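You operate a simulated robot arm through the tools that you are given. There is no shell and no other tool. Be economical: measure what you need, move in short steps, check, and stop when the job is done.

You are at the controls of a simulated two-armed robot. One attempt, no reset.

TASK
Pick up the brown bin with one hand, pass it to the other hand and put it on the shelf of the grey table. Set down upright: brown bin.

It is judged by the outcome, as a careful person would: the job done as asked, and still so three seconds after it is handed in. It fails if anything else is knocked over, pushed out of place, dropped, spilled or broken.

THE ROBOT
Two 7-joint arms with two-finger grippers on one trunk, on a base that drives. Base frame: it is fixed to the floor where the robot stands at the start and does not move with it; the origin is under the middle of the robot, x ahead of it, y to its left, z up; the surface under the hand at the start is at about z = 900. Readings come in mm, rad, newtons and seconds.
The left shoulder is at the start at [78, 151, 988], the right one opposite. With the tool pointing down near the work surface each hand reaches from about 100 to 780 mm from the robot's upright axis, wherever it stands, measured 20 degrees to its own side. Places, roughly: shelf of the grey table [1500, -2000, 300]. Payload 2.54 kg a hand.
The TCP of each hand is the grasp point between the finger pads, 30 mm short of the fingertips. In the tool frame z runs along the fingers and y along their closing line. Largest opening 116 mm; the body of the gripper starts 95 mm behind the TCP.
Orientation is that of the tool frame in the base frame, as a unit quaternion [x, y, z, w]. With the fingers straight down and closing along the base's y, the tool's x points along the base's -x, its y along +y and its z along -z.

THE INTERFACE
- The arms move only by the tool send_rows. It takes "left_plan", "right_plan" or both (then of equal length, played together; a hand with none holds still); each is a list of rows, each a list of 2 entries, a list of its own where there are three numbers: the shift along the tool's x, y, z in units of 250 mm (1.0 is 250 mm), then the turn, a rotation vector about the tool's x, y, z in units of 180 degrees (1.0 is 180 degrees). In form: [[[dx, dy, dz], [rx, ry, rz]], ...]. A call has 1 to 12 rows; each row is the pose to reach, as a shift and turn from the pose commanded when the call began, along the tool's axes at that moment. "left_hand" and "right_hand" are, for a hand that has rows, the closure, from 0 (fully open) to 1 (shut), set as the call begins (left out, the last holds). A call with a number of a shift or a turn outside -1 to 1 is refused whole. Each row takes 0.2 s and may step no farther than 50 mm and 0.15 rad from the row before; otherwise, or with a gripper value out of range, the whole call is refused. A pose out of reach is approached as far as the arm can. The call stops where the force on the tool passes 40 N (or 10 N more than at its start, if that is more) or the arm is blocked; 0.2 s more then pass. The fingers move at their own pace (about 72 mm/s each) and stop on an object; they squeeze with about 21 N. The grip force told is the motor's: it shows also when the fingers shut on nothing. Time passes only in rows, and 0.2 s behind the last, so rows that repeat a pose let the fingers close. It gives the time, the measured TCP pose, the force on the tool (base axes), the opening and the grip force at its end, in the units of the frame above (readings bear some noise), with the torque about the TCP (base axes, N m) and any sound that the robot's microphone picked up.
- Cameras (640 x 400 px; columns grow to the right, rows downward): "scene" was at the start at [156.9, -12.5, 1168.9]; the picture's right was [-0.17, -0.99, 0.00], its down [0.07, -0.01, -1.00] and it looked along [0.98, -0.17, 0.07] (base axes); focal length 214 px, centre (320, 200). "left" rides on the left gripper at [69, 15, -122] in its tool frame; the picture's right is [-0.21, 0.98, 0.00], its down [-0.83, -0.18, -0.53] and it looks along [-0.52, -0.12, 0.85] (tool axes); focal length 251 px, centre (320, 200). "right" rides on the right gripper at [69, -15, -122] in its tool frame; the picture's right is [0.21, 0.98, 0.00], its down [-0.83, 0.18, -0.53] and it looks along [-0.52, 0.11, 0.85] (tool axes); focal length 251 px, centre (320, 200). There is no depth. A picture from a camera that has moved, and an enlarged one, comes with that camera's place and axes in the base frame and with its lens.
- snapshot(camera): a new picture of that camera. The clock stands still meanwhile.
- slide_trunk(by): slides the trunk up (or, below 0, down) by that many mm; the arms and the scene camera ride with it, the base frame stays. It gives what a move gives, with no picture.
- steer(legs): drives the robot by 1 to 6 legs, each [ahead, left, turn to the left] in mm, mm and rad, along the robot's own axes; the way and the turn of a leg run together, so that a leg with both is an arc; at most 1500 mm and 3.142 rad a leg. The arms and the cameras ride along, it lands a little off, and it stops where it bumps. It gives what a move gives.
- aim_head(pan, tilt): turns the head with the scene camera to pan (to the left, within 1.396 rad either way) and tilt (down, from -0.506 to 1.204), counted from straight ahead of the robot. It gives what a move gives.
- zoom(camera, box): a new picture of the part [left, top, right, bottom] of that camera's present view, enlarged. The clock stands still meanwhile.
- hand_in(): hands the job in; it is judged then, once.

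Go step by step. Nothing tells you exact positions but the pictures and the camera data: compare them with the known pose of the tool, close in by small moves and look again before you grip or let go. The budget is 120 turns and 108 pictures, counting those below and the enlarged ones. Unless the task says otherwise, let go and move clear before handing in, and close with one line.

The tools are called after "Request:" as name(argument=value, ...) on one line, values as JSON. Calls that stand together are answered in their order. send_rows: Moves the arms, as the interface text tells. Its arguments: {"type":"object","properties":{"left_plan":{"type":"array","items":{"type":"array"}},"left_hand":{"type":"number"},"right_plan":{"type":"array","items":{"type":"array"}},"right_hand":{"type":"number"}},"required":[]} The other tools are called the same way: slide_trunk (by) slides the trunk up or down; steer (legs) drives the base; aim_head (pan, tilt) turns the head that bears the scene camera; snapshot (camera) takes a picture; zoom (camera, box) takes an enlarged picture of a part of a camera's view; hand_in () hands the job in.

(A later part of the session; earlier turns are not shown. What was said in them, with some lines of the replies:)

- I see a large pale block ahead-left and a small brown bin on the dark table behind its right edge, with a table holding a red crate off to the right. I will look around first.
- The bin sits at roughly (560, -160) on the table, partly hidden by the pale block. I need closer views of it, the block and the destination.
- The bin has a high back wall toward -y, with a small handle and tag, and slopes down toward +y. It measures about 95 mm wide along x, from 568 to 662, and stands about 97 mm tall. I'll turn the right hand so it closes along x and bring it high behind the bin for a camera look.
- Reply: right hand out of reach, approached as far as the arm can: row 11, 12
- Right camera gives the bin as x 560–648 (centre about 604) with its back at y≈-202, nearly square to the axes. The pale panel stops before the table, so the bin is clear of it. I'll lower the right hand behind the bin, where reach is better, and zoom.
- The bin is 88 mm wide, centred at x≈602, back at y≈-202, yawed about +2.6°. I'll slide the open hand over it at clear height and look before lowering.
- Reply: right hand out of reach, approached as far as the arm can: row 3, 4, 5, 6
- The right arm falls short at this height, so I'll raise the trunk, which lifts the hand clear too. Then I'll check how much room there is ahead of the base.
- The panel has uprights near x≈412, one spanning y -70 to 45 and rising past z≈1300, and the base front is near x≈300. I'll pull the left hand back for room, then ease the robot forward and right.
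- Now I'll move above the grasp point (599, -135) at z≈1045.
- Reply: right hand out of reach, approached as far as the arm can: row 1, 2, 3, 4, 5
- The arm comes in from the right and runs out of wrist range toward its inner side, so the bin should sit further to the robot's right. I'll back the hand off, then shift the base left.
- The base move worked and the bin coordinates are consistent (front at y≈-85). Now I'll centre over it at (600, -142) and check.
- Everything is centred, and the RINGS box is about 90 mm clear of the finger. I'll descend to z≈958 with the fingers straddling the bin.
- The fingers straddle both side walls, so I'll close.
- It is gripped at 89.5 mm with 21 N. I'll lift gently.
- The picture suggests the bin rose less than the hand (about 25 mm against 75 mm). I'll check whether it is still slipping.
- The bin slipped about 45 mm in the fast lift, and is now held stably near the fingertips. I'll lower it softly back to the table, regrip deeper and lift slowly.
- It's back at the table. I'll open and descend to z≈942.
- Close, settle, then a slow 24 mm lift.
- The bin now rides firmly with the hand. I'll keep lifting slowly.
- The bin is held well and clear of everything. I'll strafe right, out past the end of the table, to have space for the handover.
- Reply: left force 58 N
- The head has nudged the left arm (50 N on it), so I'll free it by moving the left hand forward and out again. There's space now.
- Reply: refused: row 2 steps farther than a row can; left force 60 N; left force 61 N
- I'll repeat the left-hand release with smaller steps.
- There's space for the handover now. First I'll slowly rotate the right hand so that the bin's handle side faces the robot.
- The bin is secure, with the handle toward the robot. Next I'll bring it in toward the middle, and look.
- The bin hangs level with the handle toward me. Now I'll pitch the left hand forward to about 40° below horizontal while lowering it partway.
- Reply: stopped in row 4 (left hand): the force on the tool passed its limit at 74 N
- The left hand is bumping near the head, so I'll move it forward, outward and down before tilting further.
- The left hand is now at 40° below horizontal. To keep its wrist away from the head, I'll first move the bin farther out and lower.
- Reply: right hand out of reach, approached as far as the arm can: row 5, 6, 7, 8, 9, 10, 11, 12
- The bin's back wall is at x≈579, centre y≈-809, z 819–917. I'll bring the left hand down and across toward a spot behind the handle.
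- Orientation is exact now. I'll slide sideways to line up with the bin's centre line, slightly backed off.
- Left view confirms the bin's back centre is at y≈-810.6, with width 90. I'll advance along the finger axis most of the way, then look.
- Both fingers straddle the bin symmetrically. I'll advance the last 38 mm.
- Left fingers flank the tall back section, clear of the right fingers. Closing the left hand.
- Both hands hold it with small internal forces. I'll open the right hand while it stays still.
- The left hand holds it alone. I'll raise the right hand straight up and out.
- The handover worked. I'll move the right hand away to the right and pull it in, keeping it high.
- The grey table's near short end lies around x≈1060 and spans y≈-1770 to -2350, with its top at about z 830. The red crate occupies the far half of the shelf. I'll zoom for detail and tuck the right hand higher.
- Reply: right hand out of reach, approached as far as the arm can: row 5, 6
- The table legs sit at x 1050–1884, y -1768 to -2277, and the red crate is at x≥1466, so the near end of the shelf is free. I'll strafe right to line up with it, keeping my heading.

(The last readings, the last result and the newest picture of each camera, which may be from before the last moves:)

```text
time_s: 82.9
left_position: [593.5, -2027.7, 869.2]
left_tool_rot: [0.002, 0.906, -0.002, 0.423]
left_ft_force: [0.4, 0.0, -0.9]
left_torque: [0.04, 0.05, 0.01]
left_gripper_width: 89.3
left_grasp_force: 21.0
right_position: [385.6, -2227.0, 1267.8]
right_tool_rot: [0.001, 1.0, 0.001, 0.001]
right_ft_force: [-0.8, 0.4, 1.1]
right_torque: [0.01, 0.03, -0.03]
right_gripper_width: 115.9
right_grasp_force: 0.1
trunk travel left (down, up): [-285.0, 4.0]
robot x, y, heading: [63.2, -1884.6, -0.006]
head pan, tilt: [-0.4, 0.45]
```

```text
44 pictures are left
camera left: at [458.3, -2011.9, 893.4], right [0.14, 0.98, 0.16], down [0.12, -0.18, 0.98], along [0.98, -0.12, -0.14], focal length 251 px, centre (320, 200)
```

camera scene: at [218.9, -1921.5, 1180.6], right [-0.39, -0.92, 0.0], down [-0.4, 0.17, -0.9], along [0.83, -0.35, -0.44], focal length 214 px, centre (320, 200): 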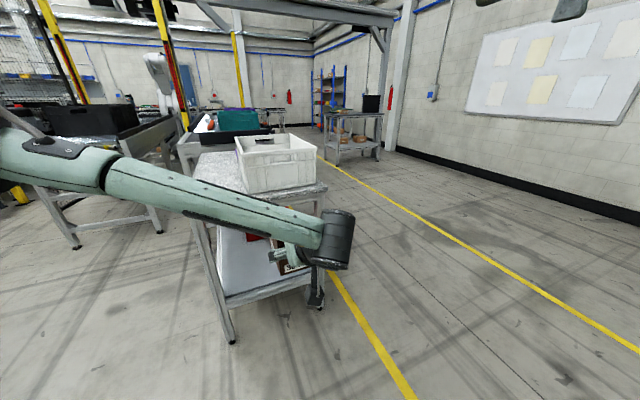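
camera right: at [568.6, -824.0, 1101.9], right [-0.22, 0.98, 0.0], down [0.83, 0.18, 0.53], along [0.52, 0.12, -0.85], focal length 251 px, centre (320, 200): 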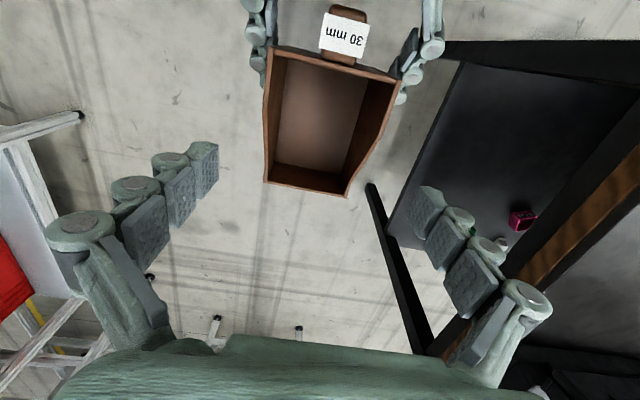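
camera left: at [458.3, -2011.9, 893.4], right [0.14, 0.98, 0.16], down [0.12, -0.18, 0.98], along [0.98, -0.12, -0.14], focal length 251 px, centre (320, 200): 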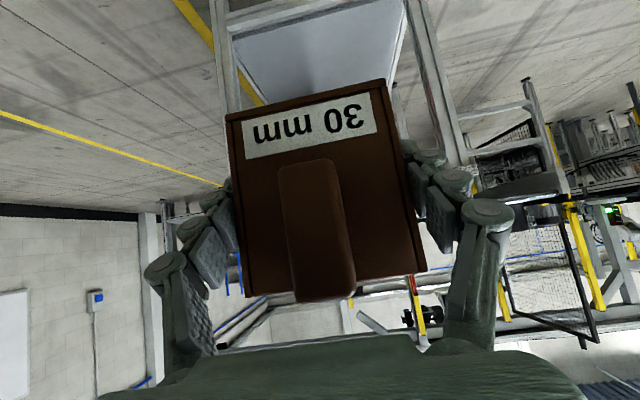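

The bin is steady in the left hand and in line with the shelf's open end. I'll lower the trunk in two steps.

Request:
slide_trunk(by=-130)

Request:
slide_trunk(by=-130)

Request:
snapshot(camera="left")

Request:
snapshot(camera="scene")

```text
time_s: 84.4
left_position: [594.0, -2028.7, 738.1]
left_tool_rot: [0.002, 0.906, -0.002, 0.424]
left_ft_force: [1.1, 0.0, -0.5]
left_torque: [0.02, 0.03, 0.03]
left_gripper_width: 89.5
left_grasp_force: 21.2
right_position: [385.2, -2225.6, 1136.9]
right_tool_rot: [0.001, 1.0, 0.0, 0.002]
right_ft_force: [1.0, 0.4, 0.4]
right_torque: [0.0, 0.01, 0.01]
right_gripper_width: 116.2
right_grasp_force: 0.0
trunk travel left (down, up): [-155.0, 134.0]
robot x, y, heading: [61.6, -1888.1, -0.003]
head pan, tilt: [-0.4, 0.45]
```

```text
time_s: 86.0
left_position: [593.4, -2027.0, 608.3]
left_tool_rot: [0.003, 0.906, -0.002, 0.423]
left_ft_force: [-0.2, 0.2, 0.1]
left_torque: [0.01, 0.04, 0.0]
left_gripper_width: 89.3
left_grasp_force: 20.7
right_position: [385.3, -2224.6, 1006.8]
right_tool_rot: [0.001, 1.0, 0.0, 0.001]
right_ft_force: [-0.8, -0.9, 0.1]
right_torque: [0.03, 0.0, 0.0]
right_gripper_width: 116.1
right_grasp_force: 0.1
trunk travel left (down, up): [-25.0, 264.0]
robot x, y, heading: [66.6, -1889.3, -0.003]
head pan, tilt: [-0.4, 0.45]
```

```text
43 pictures are left
camera left: at [458.2, -2011.8, 633.5], right [0.14, 0.98, 0.16], down [0.12, -0.18, 0.98], along [0.98, -0.12, -0.14], focal length 251 px, centre (320, 200)
```

left: 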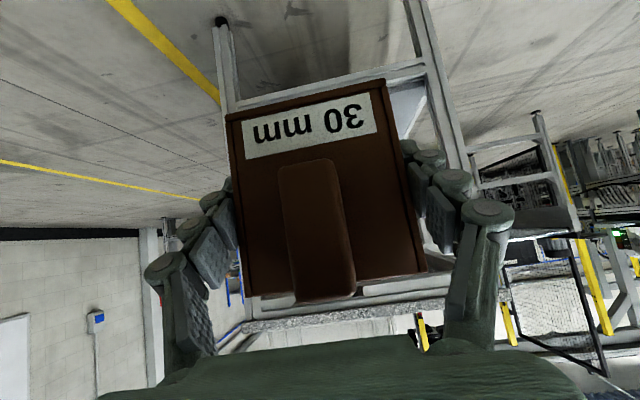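

```text
42 pictures are left
camera scene: at [218.9, -1921.4, 920.7], right [-0.39, -0.92, 0.0], down [-0.4, 0.17, -0.9], along [0.83, -0.35, -0.44], focal length 214 px, centre (320, 200)
```

scene: 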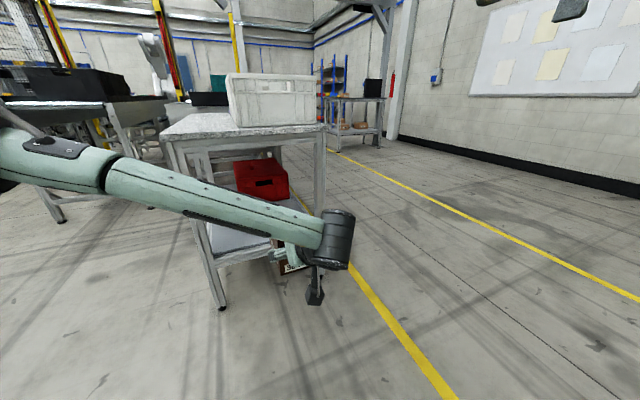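

Next I'll lower the left arm smoothly to TCP z≈400, staying outside the table.

Request:
send_rows(left_plan=[[[0.02, 0, 0.017], [0, 0, 0]], [[0.065, 0, 0.055], [0, 0, 0]], [[0.125, 0, 0.105], [0, 0, 0]], [[0.185, 0, 0.155], [0, 0, 0]], [[0.245, 0, 0.206], [0, 0, 0]], [[0.305, 0, 0.256], [0, 0, 0]], [[0.365, 0, 0.307], [0, 0, 0]], [[0.425, 0, 0.357], [0, 0, 0]], [[0.485, 0, 0.407], [0, 0, 0]], [[0.545, 0, 0.458], [0, 0, 0]], [[0.6, 0, 0.504], [0, 0, 0]], [[0.637, 0, 0.535], [0, 0, 0]]])

Request:
snapshot(camera="left")

Request:
snapshot(camera="scene")

```text
time_s: 88.6
left_position: [593.7, -2028.4, 400.6]
left_tool_rot: [0.003, 0.906, -0.002, 0.424]
left_ft_force: [-0.2, -0.9, 0.0]
left_torque: [0.02, 0.09, -0.01]
left_gripper_width: 89.5
left_grasp_force: 21.2
right_position: [386.0, -2225.9, 1007.6]
right_tool_rot: [0.001, 1.0, 0.0, 0.001]
right_ft_force: [0.0, -0.3, -1.0]
right_torque: [0.03, 0.0, 0.01]
right_gripper_width: 116.0
right_grasp_force: 0.1
trunk travel left (down, up): [-25.0, 264.0]
robot x, y, heading: [64.1, -1887.4, -0.003]
head pan, tilt: [-0.4, 0.45]
```

```text
41 pictures are left
camera left: at [458.1, -2011.4, 425.4], right [0.14, 0.98, 0.16], down [0.12, -0.18, 0.98], along [0.98, -0.12, -0.14], focal length 251 px, centre (320, 200)
```

left: 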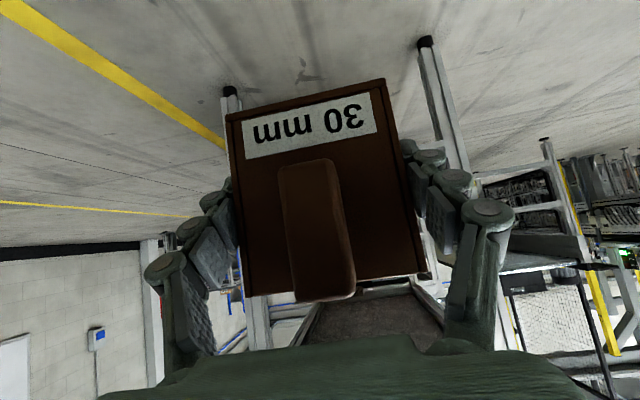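

```text
40 pictures are left
camera scene: at [218.9, -1921.4, 920.6], right [-0.39, -0.92, 0.0], down [-0.4, 0.17, -0.9], along [0.83, -0.35, -0.44], focal length 214 px, centre (320, 200)
```

scene: 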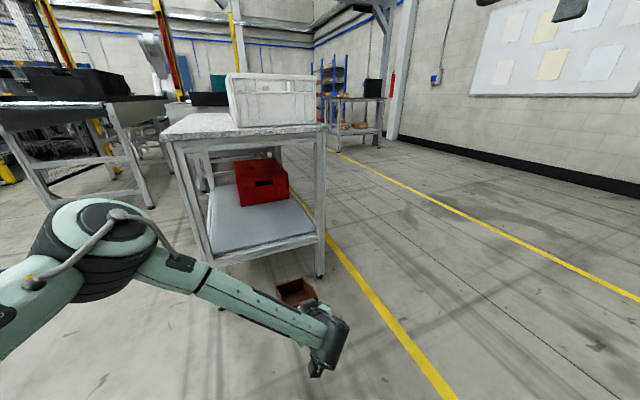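

With the elbow this far forward it would hit the table leg when driving in. I'll move the hand to a more extended, straight-ahead pose so the elbow stays well behind, starting sideways.

Request:
send_rows(left_plan=[[[-0.01, 0.03, 0.01], [0, 0, 0]], [[-0.03, 0.09, 0.03], [0, 0, 0]], [[-0.06, 0.17, 0.06], [0, 0, 0]], [[-0.09, 0.25, 0.1], [0, 0, 0]], [[-0.13, 0.33, 0.15], [0, 0, 0]], [[-0.17, 0.41, 0.2], [0, 0, 0]], [[-0.21, 0.49, 0.25], [0, 0, 0]], [[-0.25, 0.57, 0.3], [0, 0, 0]], [[-0.29, 0.65, 0.35], [0, 0, 0]], [[-0.33, 0.73, 0.4], [0, 0, 0]], [[-0.37, 0.8, 0.445], [0, 0, 0]], [[-0.4, 0.84, 0.48], [0, 0, 0]]])

Request:
snapshot(camera="left")

Request:
aim_head(pan=0.0, tilt=0.6)

Request:
snapshot(camera="scene")

```text
time_s: 91.2
left_position: [751.5, -1817.5, 401.1]
left_tool_rot: [0.003, 0.907, -0.002, 0.422]
left_ft_force: [-0.3, 0.0, -0.6]
left_torque: [0.02, 0.05, 0.02]
left_gripper_width: 89.5
left_grasp_force: 20.9
right_position: [385.7, -2226.1, 1006.5]
right_tool_rot: [0.0, 1.0, 0.0, 0.001]
right_ft_force: [0.1, -0.8, 0.1]
right_torque: [0.01, -0.01, 0.0]
right_gripper_width: 116.2
right_grasp_force: 0.1
trunk travel left (down, up): [-25.0, 264.0]
robot x, y, heading: [62.8, -1884.4, -0.003]
head pan, tilt: [-0.4, 0.45]
```

```text
39 pictures are left
camera left: at [615.5, -1801.4, 425.2], right [0.14, 0.98, 0.16], down [0.12, -0.18, 0.98], along [0.98, -0.12, -0.14], focal length 251 px, centre (320, 200)
```

left: 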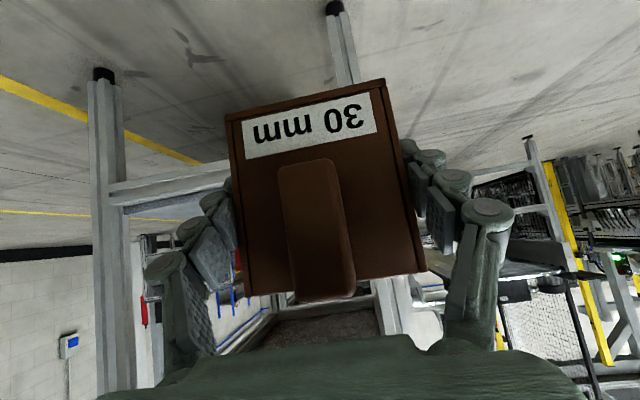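

```text
time_s: 92.1
left_position: [750.0, -1816.9, 401.3]
left_tool_rot: [0.003, 0.906, -0.002, 0.423]
left_ft_force: [0.8, 0.2, -0.3]
left_torque: [0.02, 0.04, -0.02]
left_gripper_width: 89.3
left_grasp_force: 21.2
right_position: [385.3, -2225.6, 1007.2]
right_tool_rot: [0.0, 1.0, 0.0, 0.002]
right_ft_force: [-0.5, 0.8, 0.3]
right_torque: [0.0, -0.01, 0.0]
right_gripper_width: 116.0
right_grasp_force: 0.0
trunk travel left (down, up): [-25.0, 264.0]
robot x, y, heading: [62.7, -1890.7, -0.002]
head pan, tilt: [0.0, 0.6]
```

```text
38 pictures are left
camera scene: at [222.8, -1885.7, 907.1], right [0.0, -1.0, 0.0], down [-0.56, 0.0, -0.83], along [0.83, 0.0, -0.56], focal length 214 px, centre (320, 200)
```

scene: 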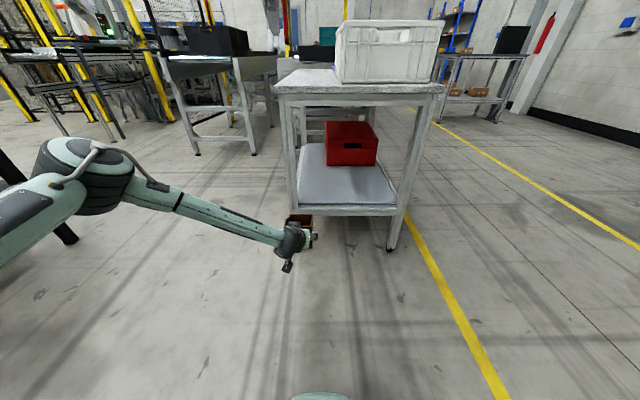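

The elbow is now well behind the hand. I'll strafe right 200 to centre between the legs and go partway forward.

Request:
steer(legs=[[0, -200, 0]])

Request:
steer(legs=[[130, 0, 0]])

Request:
snapshot(camera="scene")

Request:
snapshot(camera="left")

```text
time_s: 94.6
left_position: [750.7, -2020.0, 400.7]
left_tool_rot: [0.003, 0.906, -0.002, 0.423]
left_ft_force: [-0.2, 0.1, 0.5]
left_torque: [0.0, 0.02, 0.0]
left_gripper_width: 89.5
left_grasp_force: 21.1
right_position: [383.8, -2426.7, 1005.6]
right_tool_rot: [0.002, 1.0, 0.0, 0.001]
right_ft_force: [0.1, -0.1, 0.1]
right_torque: [0.0, 0.0, 0.02]
right_gripper_width: 116.3
right_grasp_force: 0.1
trunk travel left (down, up): [-25.0, 264.0]
robot x, y, heading: [62.2, -2086.4, -0.008]
head pan, tilt: [0.0, 0.6]
```

```text
time_s: 95.9
left_position: [878.7, -2020.3, 400.8]
left_tool_rot: [0.003, 0.906, -0.002, 0.423]
left_ft_force: [0.0, -0.2, 0.3]
left_torque: [-0.03, 0.04, 0.0]
left_gripper_width: 89.3
left_grasp_force: 20.9
right_position: [513.3, -2427.6, 1006.5]
right_tool_rot: [0.002, 1.0, 0.001, 0.002]
right_ft_force: [-0.9, -0.1, -0.3]
right_torque: [-0.03, -0.03, -0.02]
right_gripper_width: 116.2
right_grasp_force: 0.0
trunk travel left (down, up): [-25.0, 264.0]
robot x, y, heading: [191.2, -2088.5, -0.006]
head pan, tilt: [0.0, 0.6]
```

```text
37 pictures are left
camera scene: at [350.0, -2087.1, 907.0], right [0.0, -1.0, 0.0], down [-0.57, 0.0, -0.82], along [0.82, 0.0, -0.57], focal length 214 px, centre (320, 200)
```

scene: 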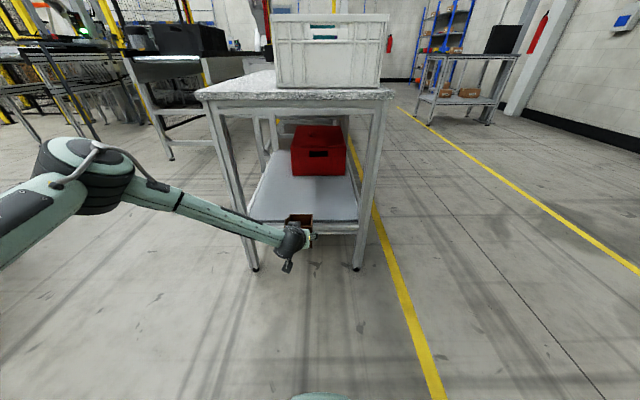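

```text
36 pictures are left
camera left: at [742.9, -2003.8, 425.0], right [0.15, 0.98, 0.16], down [0.12, -0.18, 0.98], along [0.98, -0.12, -0.14], focal length 251 px, centre (320, 200)
```

left: 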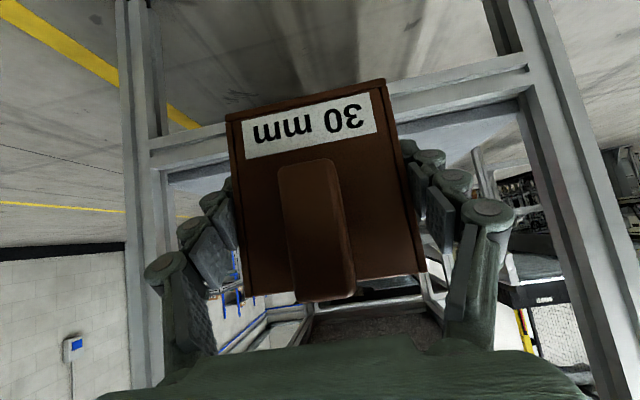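

The bin is aligned between the legs, and its bottom at z≈352 clears the shelf at about 302. I'll drive in.

Request:
steer(legs=[[140, 0, 0]])

Request:
steer(legs=[[120, 0, 0]])

Request:
snapshot(camera="scene")

Request:
snapshot(camera="left")

```text
time_s: 97.2
left_position: [1019.5, -2022.3, 400.2]
left_tool_rot: [0.005, 0.906, -0.002, 0.423]
left_ft_force: [1.1, -0.5, -0.5]
left_torque: [-0.01, 0.06, 0.01]
left_gripper_width: 89.4
left_grasp_force: 21.1
right_position: [651.1, -2429.0, 1006.7]
right_tool_rot: [0.003, 1.0, 0.0, 0.002]
right_ft_force: [0.2, 0.0, 0.2]
right_torque: [-0.01, -0.01, -0.01]
right_gripper_width: 116.2
right_grasp_force: 0.0
trunk travel left (down, up): [-25.0, 264.0]
robot x, y, heading: [332.9, -2093.2, -0.007]
head pan, tilt: [0.0, 0.6]
```

```text
time_s: 98.5
left_position: [1136.0, -2026.3, 399.0]
left_tool_rot: [0.006, 0.906, -0.004, 0.422]
left_ft_force: [-1.0, 0.5, 0.3]
left_torque: [0.01, 0.06, 0.0]
left_gripper_width: 89.4
left_grasp_force: 20.7
right_position: [766.9, -2431.3, 1006.1]
right_tool_rot: [0.004, 1.0, -0.001, 0.002]
right_ft_force: [-1.2, 0.3, 0.3]
right_torque: [0.01, -0.04, 0.04]
right_gripper_width: 116.1
right_grasp_force: 0.1
trunk travel left (down, up): [-25.0, 264.0]
robot x, y, heading: [446.8, -2087.1, -0.007]
head pan, tilt: [0.0, 0.6]
```

```text
35 pictures are left
camera scene: at [607.7, -2089.8, 907.0], right [-0.01, -1.0, 0.0], down [-0.57, 0.01, -0.82], along [0.82, -0.01, -0.57], focal length 214 px, centre (320, 200)
```

scene: 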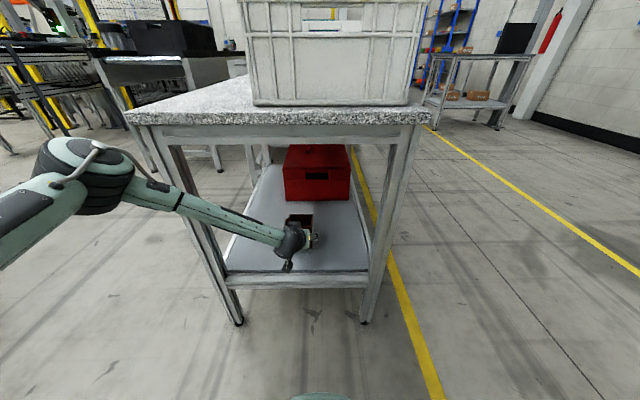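

```text
34 pictures are left
camera left: at [1000.9, -2008.7, 425.0], right [0.15, 0.97, 0.16], down [0.12, -0.18, 0.98], along [0.98, -0.13, -0.14], focal length 251 px, centre (320, 200)
```

left: 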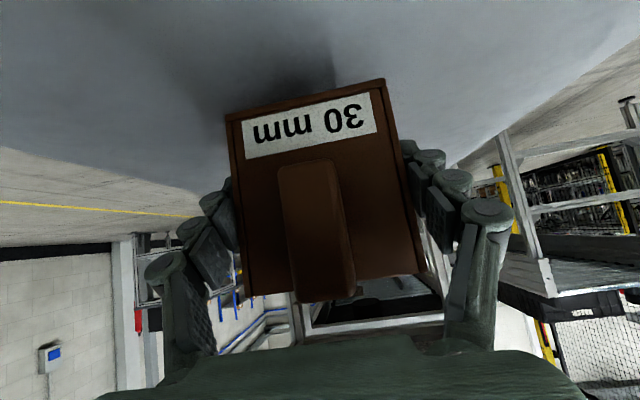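

The bin is over the shelf, with the end edge behind it. I'll lower 42 mm slowly.

Request:
send_rows(left_plan=[[[0.015, 0, 0.0125], [0, 0, 0]], [[0.045, 0, 0.0375], [0, 0, 0]], [[0.075, 0, 0.063], [0, 0, 0]], [[0.105, 0, 0.088], [0, 0, 0]], [[0.122, 0, 0.102], [0, 0, 0]], [[0.129, 0, 0.108], [0, 0, 0]], [[0.129, 0, 0.108], [0, 0, 0]]])

Request:
snapshot(camera="left")

Request:
zoom(camera="scene", box=[210, 160, 410, 300])

```text
time_s: 100.1
left_position: [1137.6, -2026.7, 361.3]
left_tool_rot: [0.006, 0.905, -0.003, 0.426]
left_ft_force: [6.7, -3.0, 16.1]
left_torque: [-0.29, -0.41, 0.05]
left_gripper_width: 89.9
left_grasp_force: 20.7
right_position: [766.6, -2431.0, 1007.5]
right_tool_rot: [0.004, 1.0, 0.001, 0.003]
right_ft_force: [-0.3, -0.1, -0.5]
right_torque: [0.01, 0.02, 0.02]
right_gripper_width: 116.4
right_grasp_force: 0.0
trunk travel left (down, up): [-25.0, 264.0]
robot x, y, heading: [448.8, -2086.2, -0.013]
head pan, tilt: [0.0, 0.6]
```

```text
33 pictures are left
camera left: at [1002.6, -2009.7, 385.7], right [0.15, 0.97, 0.16], down [0.11, -0.18, 0.98], along [0.98, -0.13, -0.14], focal length 251 px, centre (320, 200)
```

left: 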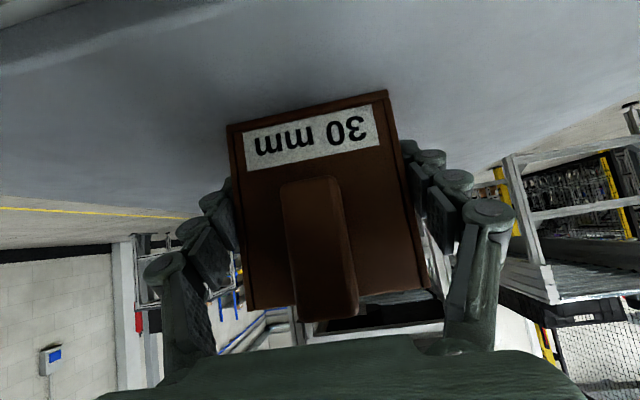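

```text
2.86 times, centred on (310, 230) of scene
camera zoom: at [606.6, -2090.1, 907.4], right [-0.01, -1.0, 0.0], down [-0.56, 0.01, -0.83], along [0.83, -0.01, -0.56], focal length 613 px, centre (349, 114)
```

zoom: 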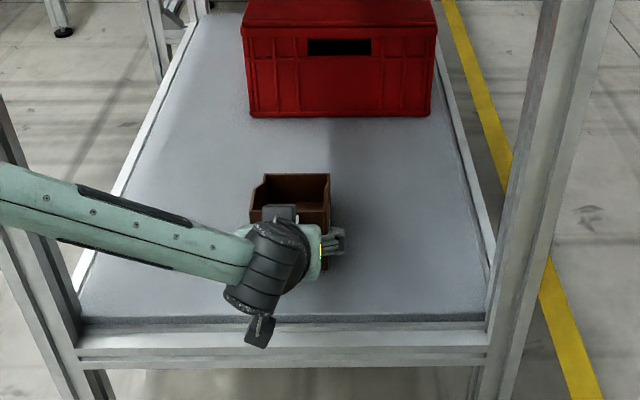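

The bin touches the shelf (16 N). I'll ease off 2 mm, then check the force before opening.

Request:
send_rows(left_plan=[[[-0.006, 0, -0.005], [0, 0, 0]], [[-0.009, 0, -0.0075], [0, 0, 0]], [[-0.009, 0, -0.0075], [0, 0, 0]]])

Request:
snapshot(camera="left")

```text
time_s: 100.9
left_position: [1135.9, -2026.3, 361.5]
left_tool_rot: [0.006, 0.906, -0.003, 0.423]
left_ft_force: [2.6, -0.8, 7.4]
left_torque: [-0.05, -0.37, -0.05]
left_gripper_width: 89.0
left_grasp_force: 21.1
right_position: [767.3, -2430.7, 1006.8]
right_tool_rot: [0.004, 1.0, 0.001, 0.002]
right_ft_force: [0.0, 0.5, 0.6]
right_torque: [0.0, -0.04, 0.04]
right_gripper_width: 115.8
right_grasp_force: 0.1
trunk travel left (down, up): [-25.0, 264.0]
robot x, y, heading: [450.6, -2089.0, -0.009]
head pan, tilt: [0.0, 0.6]
```

```text
31 pictures are left
camera left: at [1000.0, -2008.8, 385.8], right [0.15, 0.97, 0.16], down [0.12, -0.18, 0.98], along [0.98, -0.13, -0.14], focal length 251 px, centre (320, 200)
```

left: 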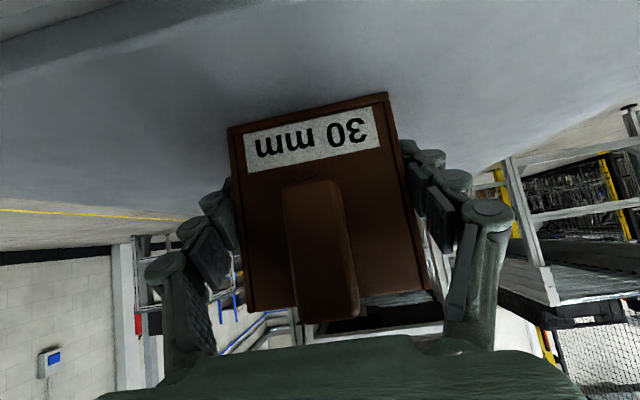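

Still in contact at 7 N. I'll zoom in to confirm the bin's base is flush before releasing.

Request:
zoom(camera="left", box=[180, 60, 440, 220])

Request:
zoom(camera="scene", box=[270, 200, 340, 260])

```text
2.46 times, centred on (310, 140) of left
camera zoom: at [1000.0, -2008.8, 385.8], right [0.15, 0.97, 0.16], down [0.12, -0.18, 0.98], along [0.98, -0.13, -0.14], focal length 619 px, centre (345, 348)
```

zoom: 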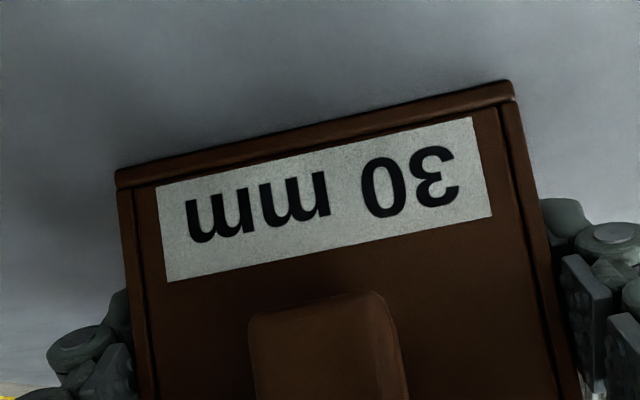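

```text
6.67 times, centred on (305, 230) of scene
camera zoom: at [607.1, -2089.9, 907.2], right [-0.01, -1.0, 0.0], down [-0.56, 0.01, -0.83], along [0.83, -0.01, -0.56], focal length 1430 px, centre (420, 0)
```

zoom: 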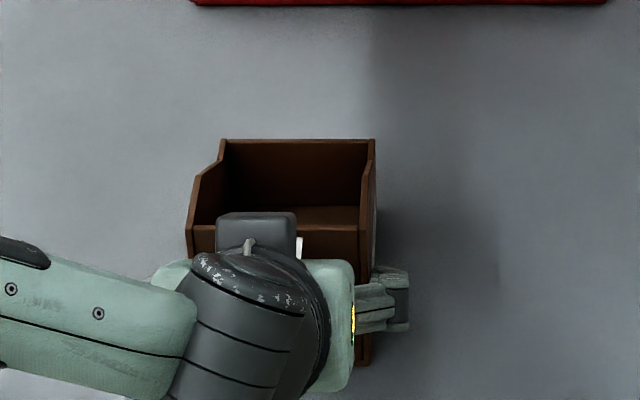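

It looks flush, so I'll open the left hand while it stays still.

Request:
send_rows(left_plan=[[[-0.003, 0, -0.0025], [0, 0, 0]], [[-0.003, 0, -0.0025], [0, 0, 0]], [[-0.003, 0, -0.0025], [0, 0, 0]]], left_hand=0)

Request:
snapshot(camera="left")

```text
time_s: 101.7
left_position: [1136.3, -2025.1, 361.8]
left_tool_rot: [0.006, 0.906, -0.004, 0.423]
left_ft_force: [0.4, 0.1, -0.3]
left_torque: [-0.01, -0.03, -0.03]
left_gripper_width: 116.0
left_grasp_force: 0.2
right_position: [767.9, -2430.9, 1007.4]
right_tool_rot: [0.005, 1.0, -0.001, 0.002]
right_ft_force: [0.0, -0.5, -0.7]
right_torque: [-0.01, -0.01, 0.02]
right_gripper_width: 116.4
right_grasp_force: 0.1
trunk travel left (down, up): [-25.0, 264.0]
robot x, y, heading: [447.7, -2091.1, -0.014]
head pan, tilt: [0.0, 0.6]
```

```text
28 pictures are left
camera left: at [1000.7, -2008.7, 386.7], right [0.15, 0.97, 0.16], down [0.12, -0.18, 0.98], along [0.98, -0.13, -0.14], focal length 251 px, centre (320, 200)
```

left: 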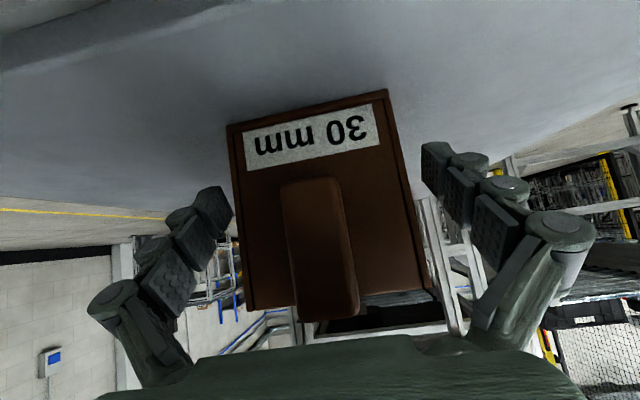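

Released and the bin hasn't moved. I'll retreat back along the finger axis.

Request:
send_rows(left_plan=[[[0, 0, -0.06], [0, 0, 0]], [[0, 0, -0.14], [0, 0, 0]], [[0, 0, -0.24], [0, 0, 0]], [[0, 0, -0.34], [0, 0, 0]], [[0, 0, -0.44], [0, 0, 0]], [[0, 0, -0.52], [0, 0, 0]], [[0, 0, -0.52], [0, 0, 0]]])

Request:
steer(legs=[[-250, 0, 0]])

Request:
snapshot(camera="scene")

Request:
snapshot(camera="left")

```text
time_s: 103.3
left_position: [1037.0, -2025.7, 444.7]
left_tool_rot: [0.006, 0.906, -0.004, 0.423]
left_ft_force: [0.6, 0.3, 0.0]
left_torque: [-0.01, 0.01, -0.01]
left_gripper_width: 116.0
left_grasp_force: 0.0
right_position: [768.0, -2430.8, 1008.3]
right_tool_rot: [0.004, 1.0, -0.001, 0.002]
right_ft_force: [-0.3, 0.2, 0.6]
right_torque: [-0.01, 0.0, 0.0]
right_gripper_width: 115.9
right_grasp_force: 0.1
trunk travel left (down, up): [-25.0, 264.0]
robot x, y, heading: [449.4, -2090.7, -0.012]
head pan, tilt: [0.0, 0.6]
```

```text
time_s: 105.1
left_position: [786.5, -2022.2, 445.8]
left_tool_rot: [0.006, 0.906, -0.004, 0.423]
left_ft_force: [0.5, 0.6, 0.2]
left_torque: [-0.03, -0.01, -0.01]
left_gripper_width: 115.9
left_grasp_force: 0.1
right_position: [517.3, -2428.9, 1007.2]
right_tool_rot: [0.004, 1.0, 0.0, 0.002]
right_ft_force: [0.0, -1.1, 0.2]
right_torque: [0.01, 0.0, 0.0]
right_gripper_width: 115.9
right_grasp_force: 0.0
trunk travel left (down, up): [-25.0, 264.0]
robot x, y, heading: [197.1, -2088.9, -0.01]
head pan, tilt: [0.0, 0.6]
```

```text
27 pictures are left
camera scene: at [357.3, -2087.4, 907.1], right [-0.01, -1.0, 0.0], down [-0.56, 0.0, -0.83], along [0.83, -0.01, -0.56], focal length 214 px, centre (320, 200)
```

scene: 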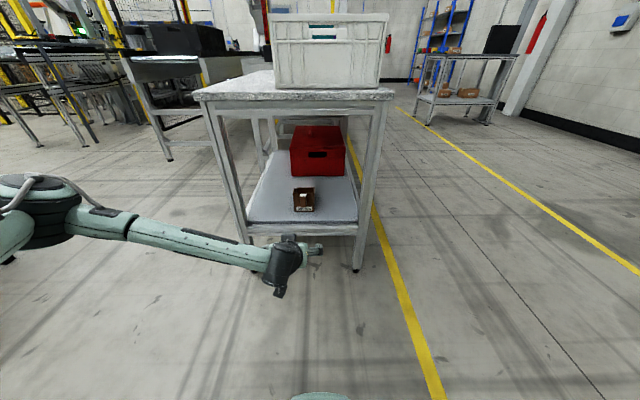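

```text
26 pictures are left
camera left: at [651.3, -2005.0, 470.6], right [0.15, 0.97, 0.16], down [0.12, -0.18, 0.98], along [0.98, -0.13, -0.14], focal length 251 px, centre (320, 200)
```

left: 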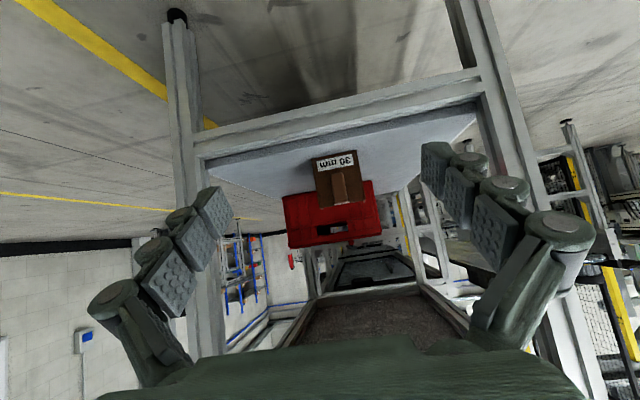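

The bin stands upright on the shelf, the red and white crates haven't moved, and both hands are clear. I'm handing in.

Request:
hand_in()

```text
The job is handed in.
```

The brown bin was picked up with the right hand, passed to the left hand, and set upright on the grey table's shelf; it slipped once during the first lift, so I lowered it back onto the work table and regripped.
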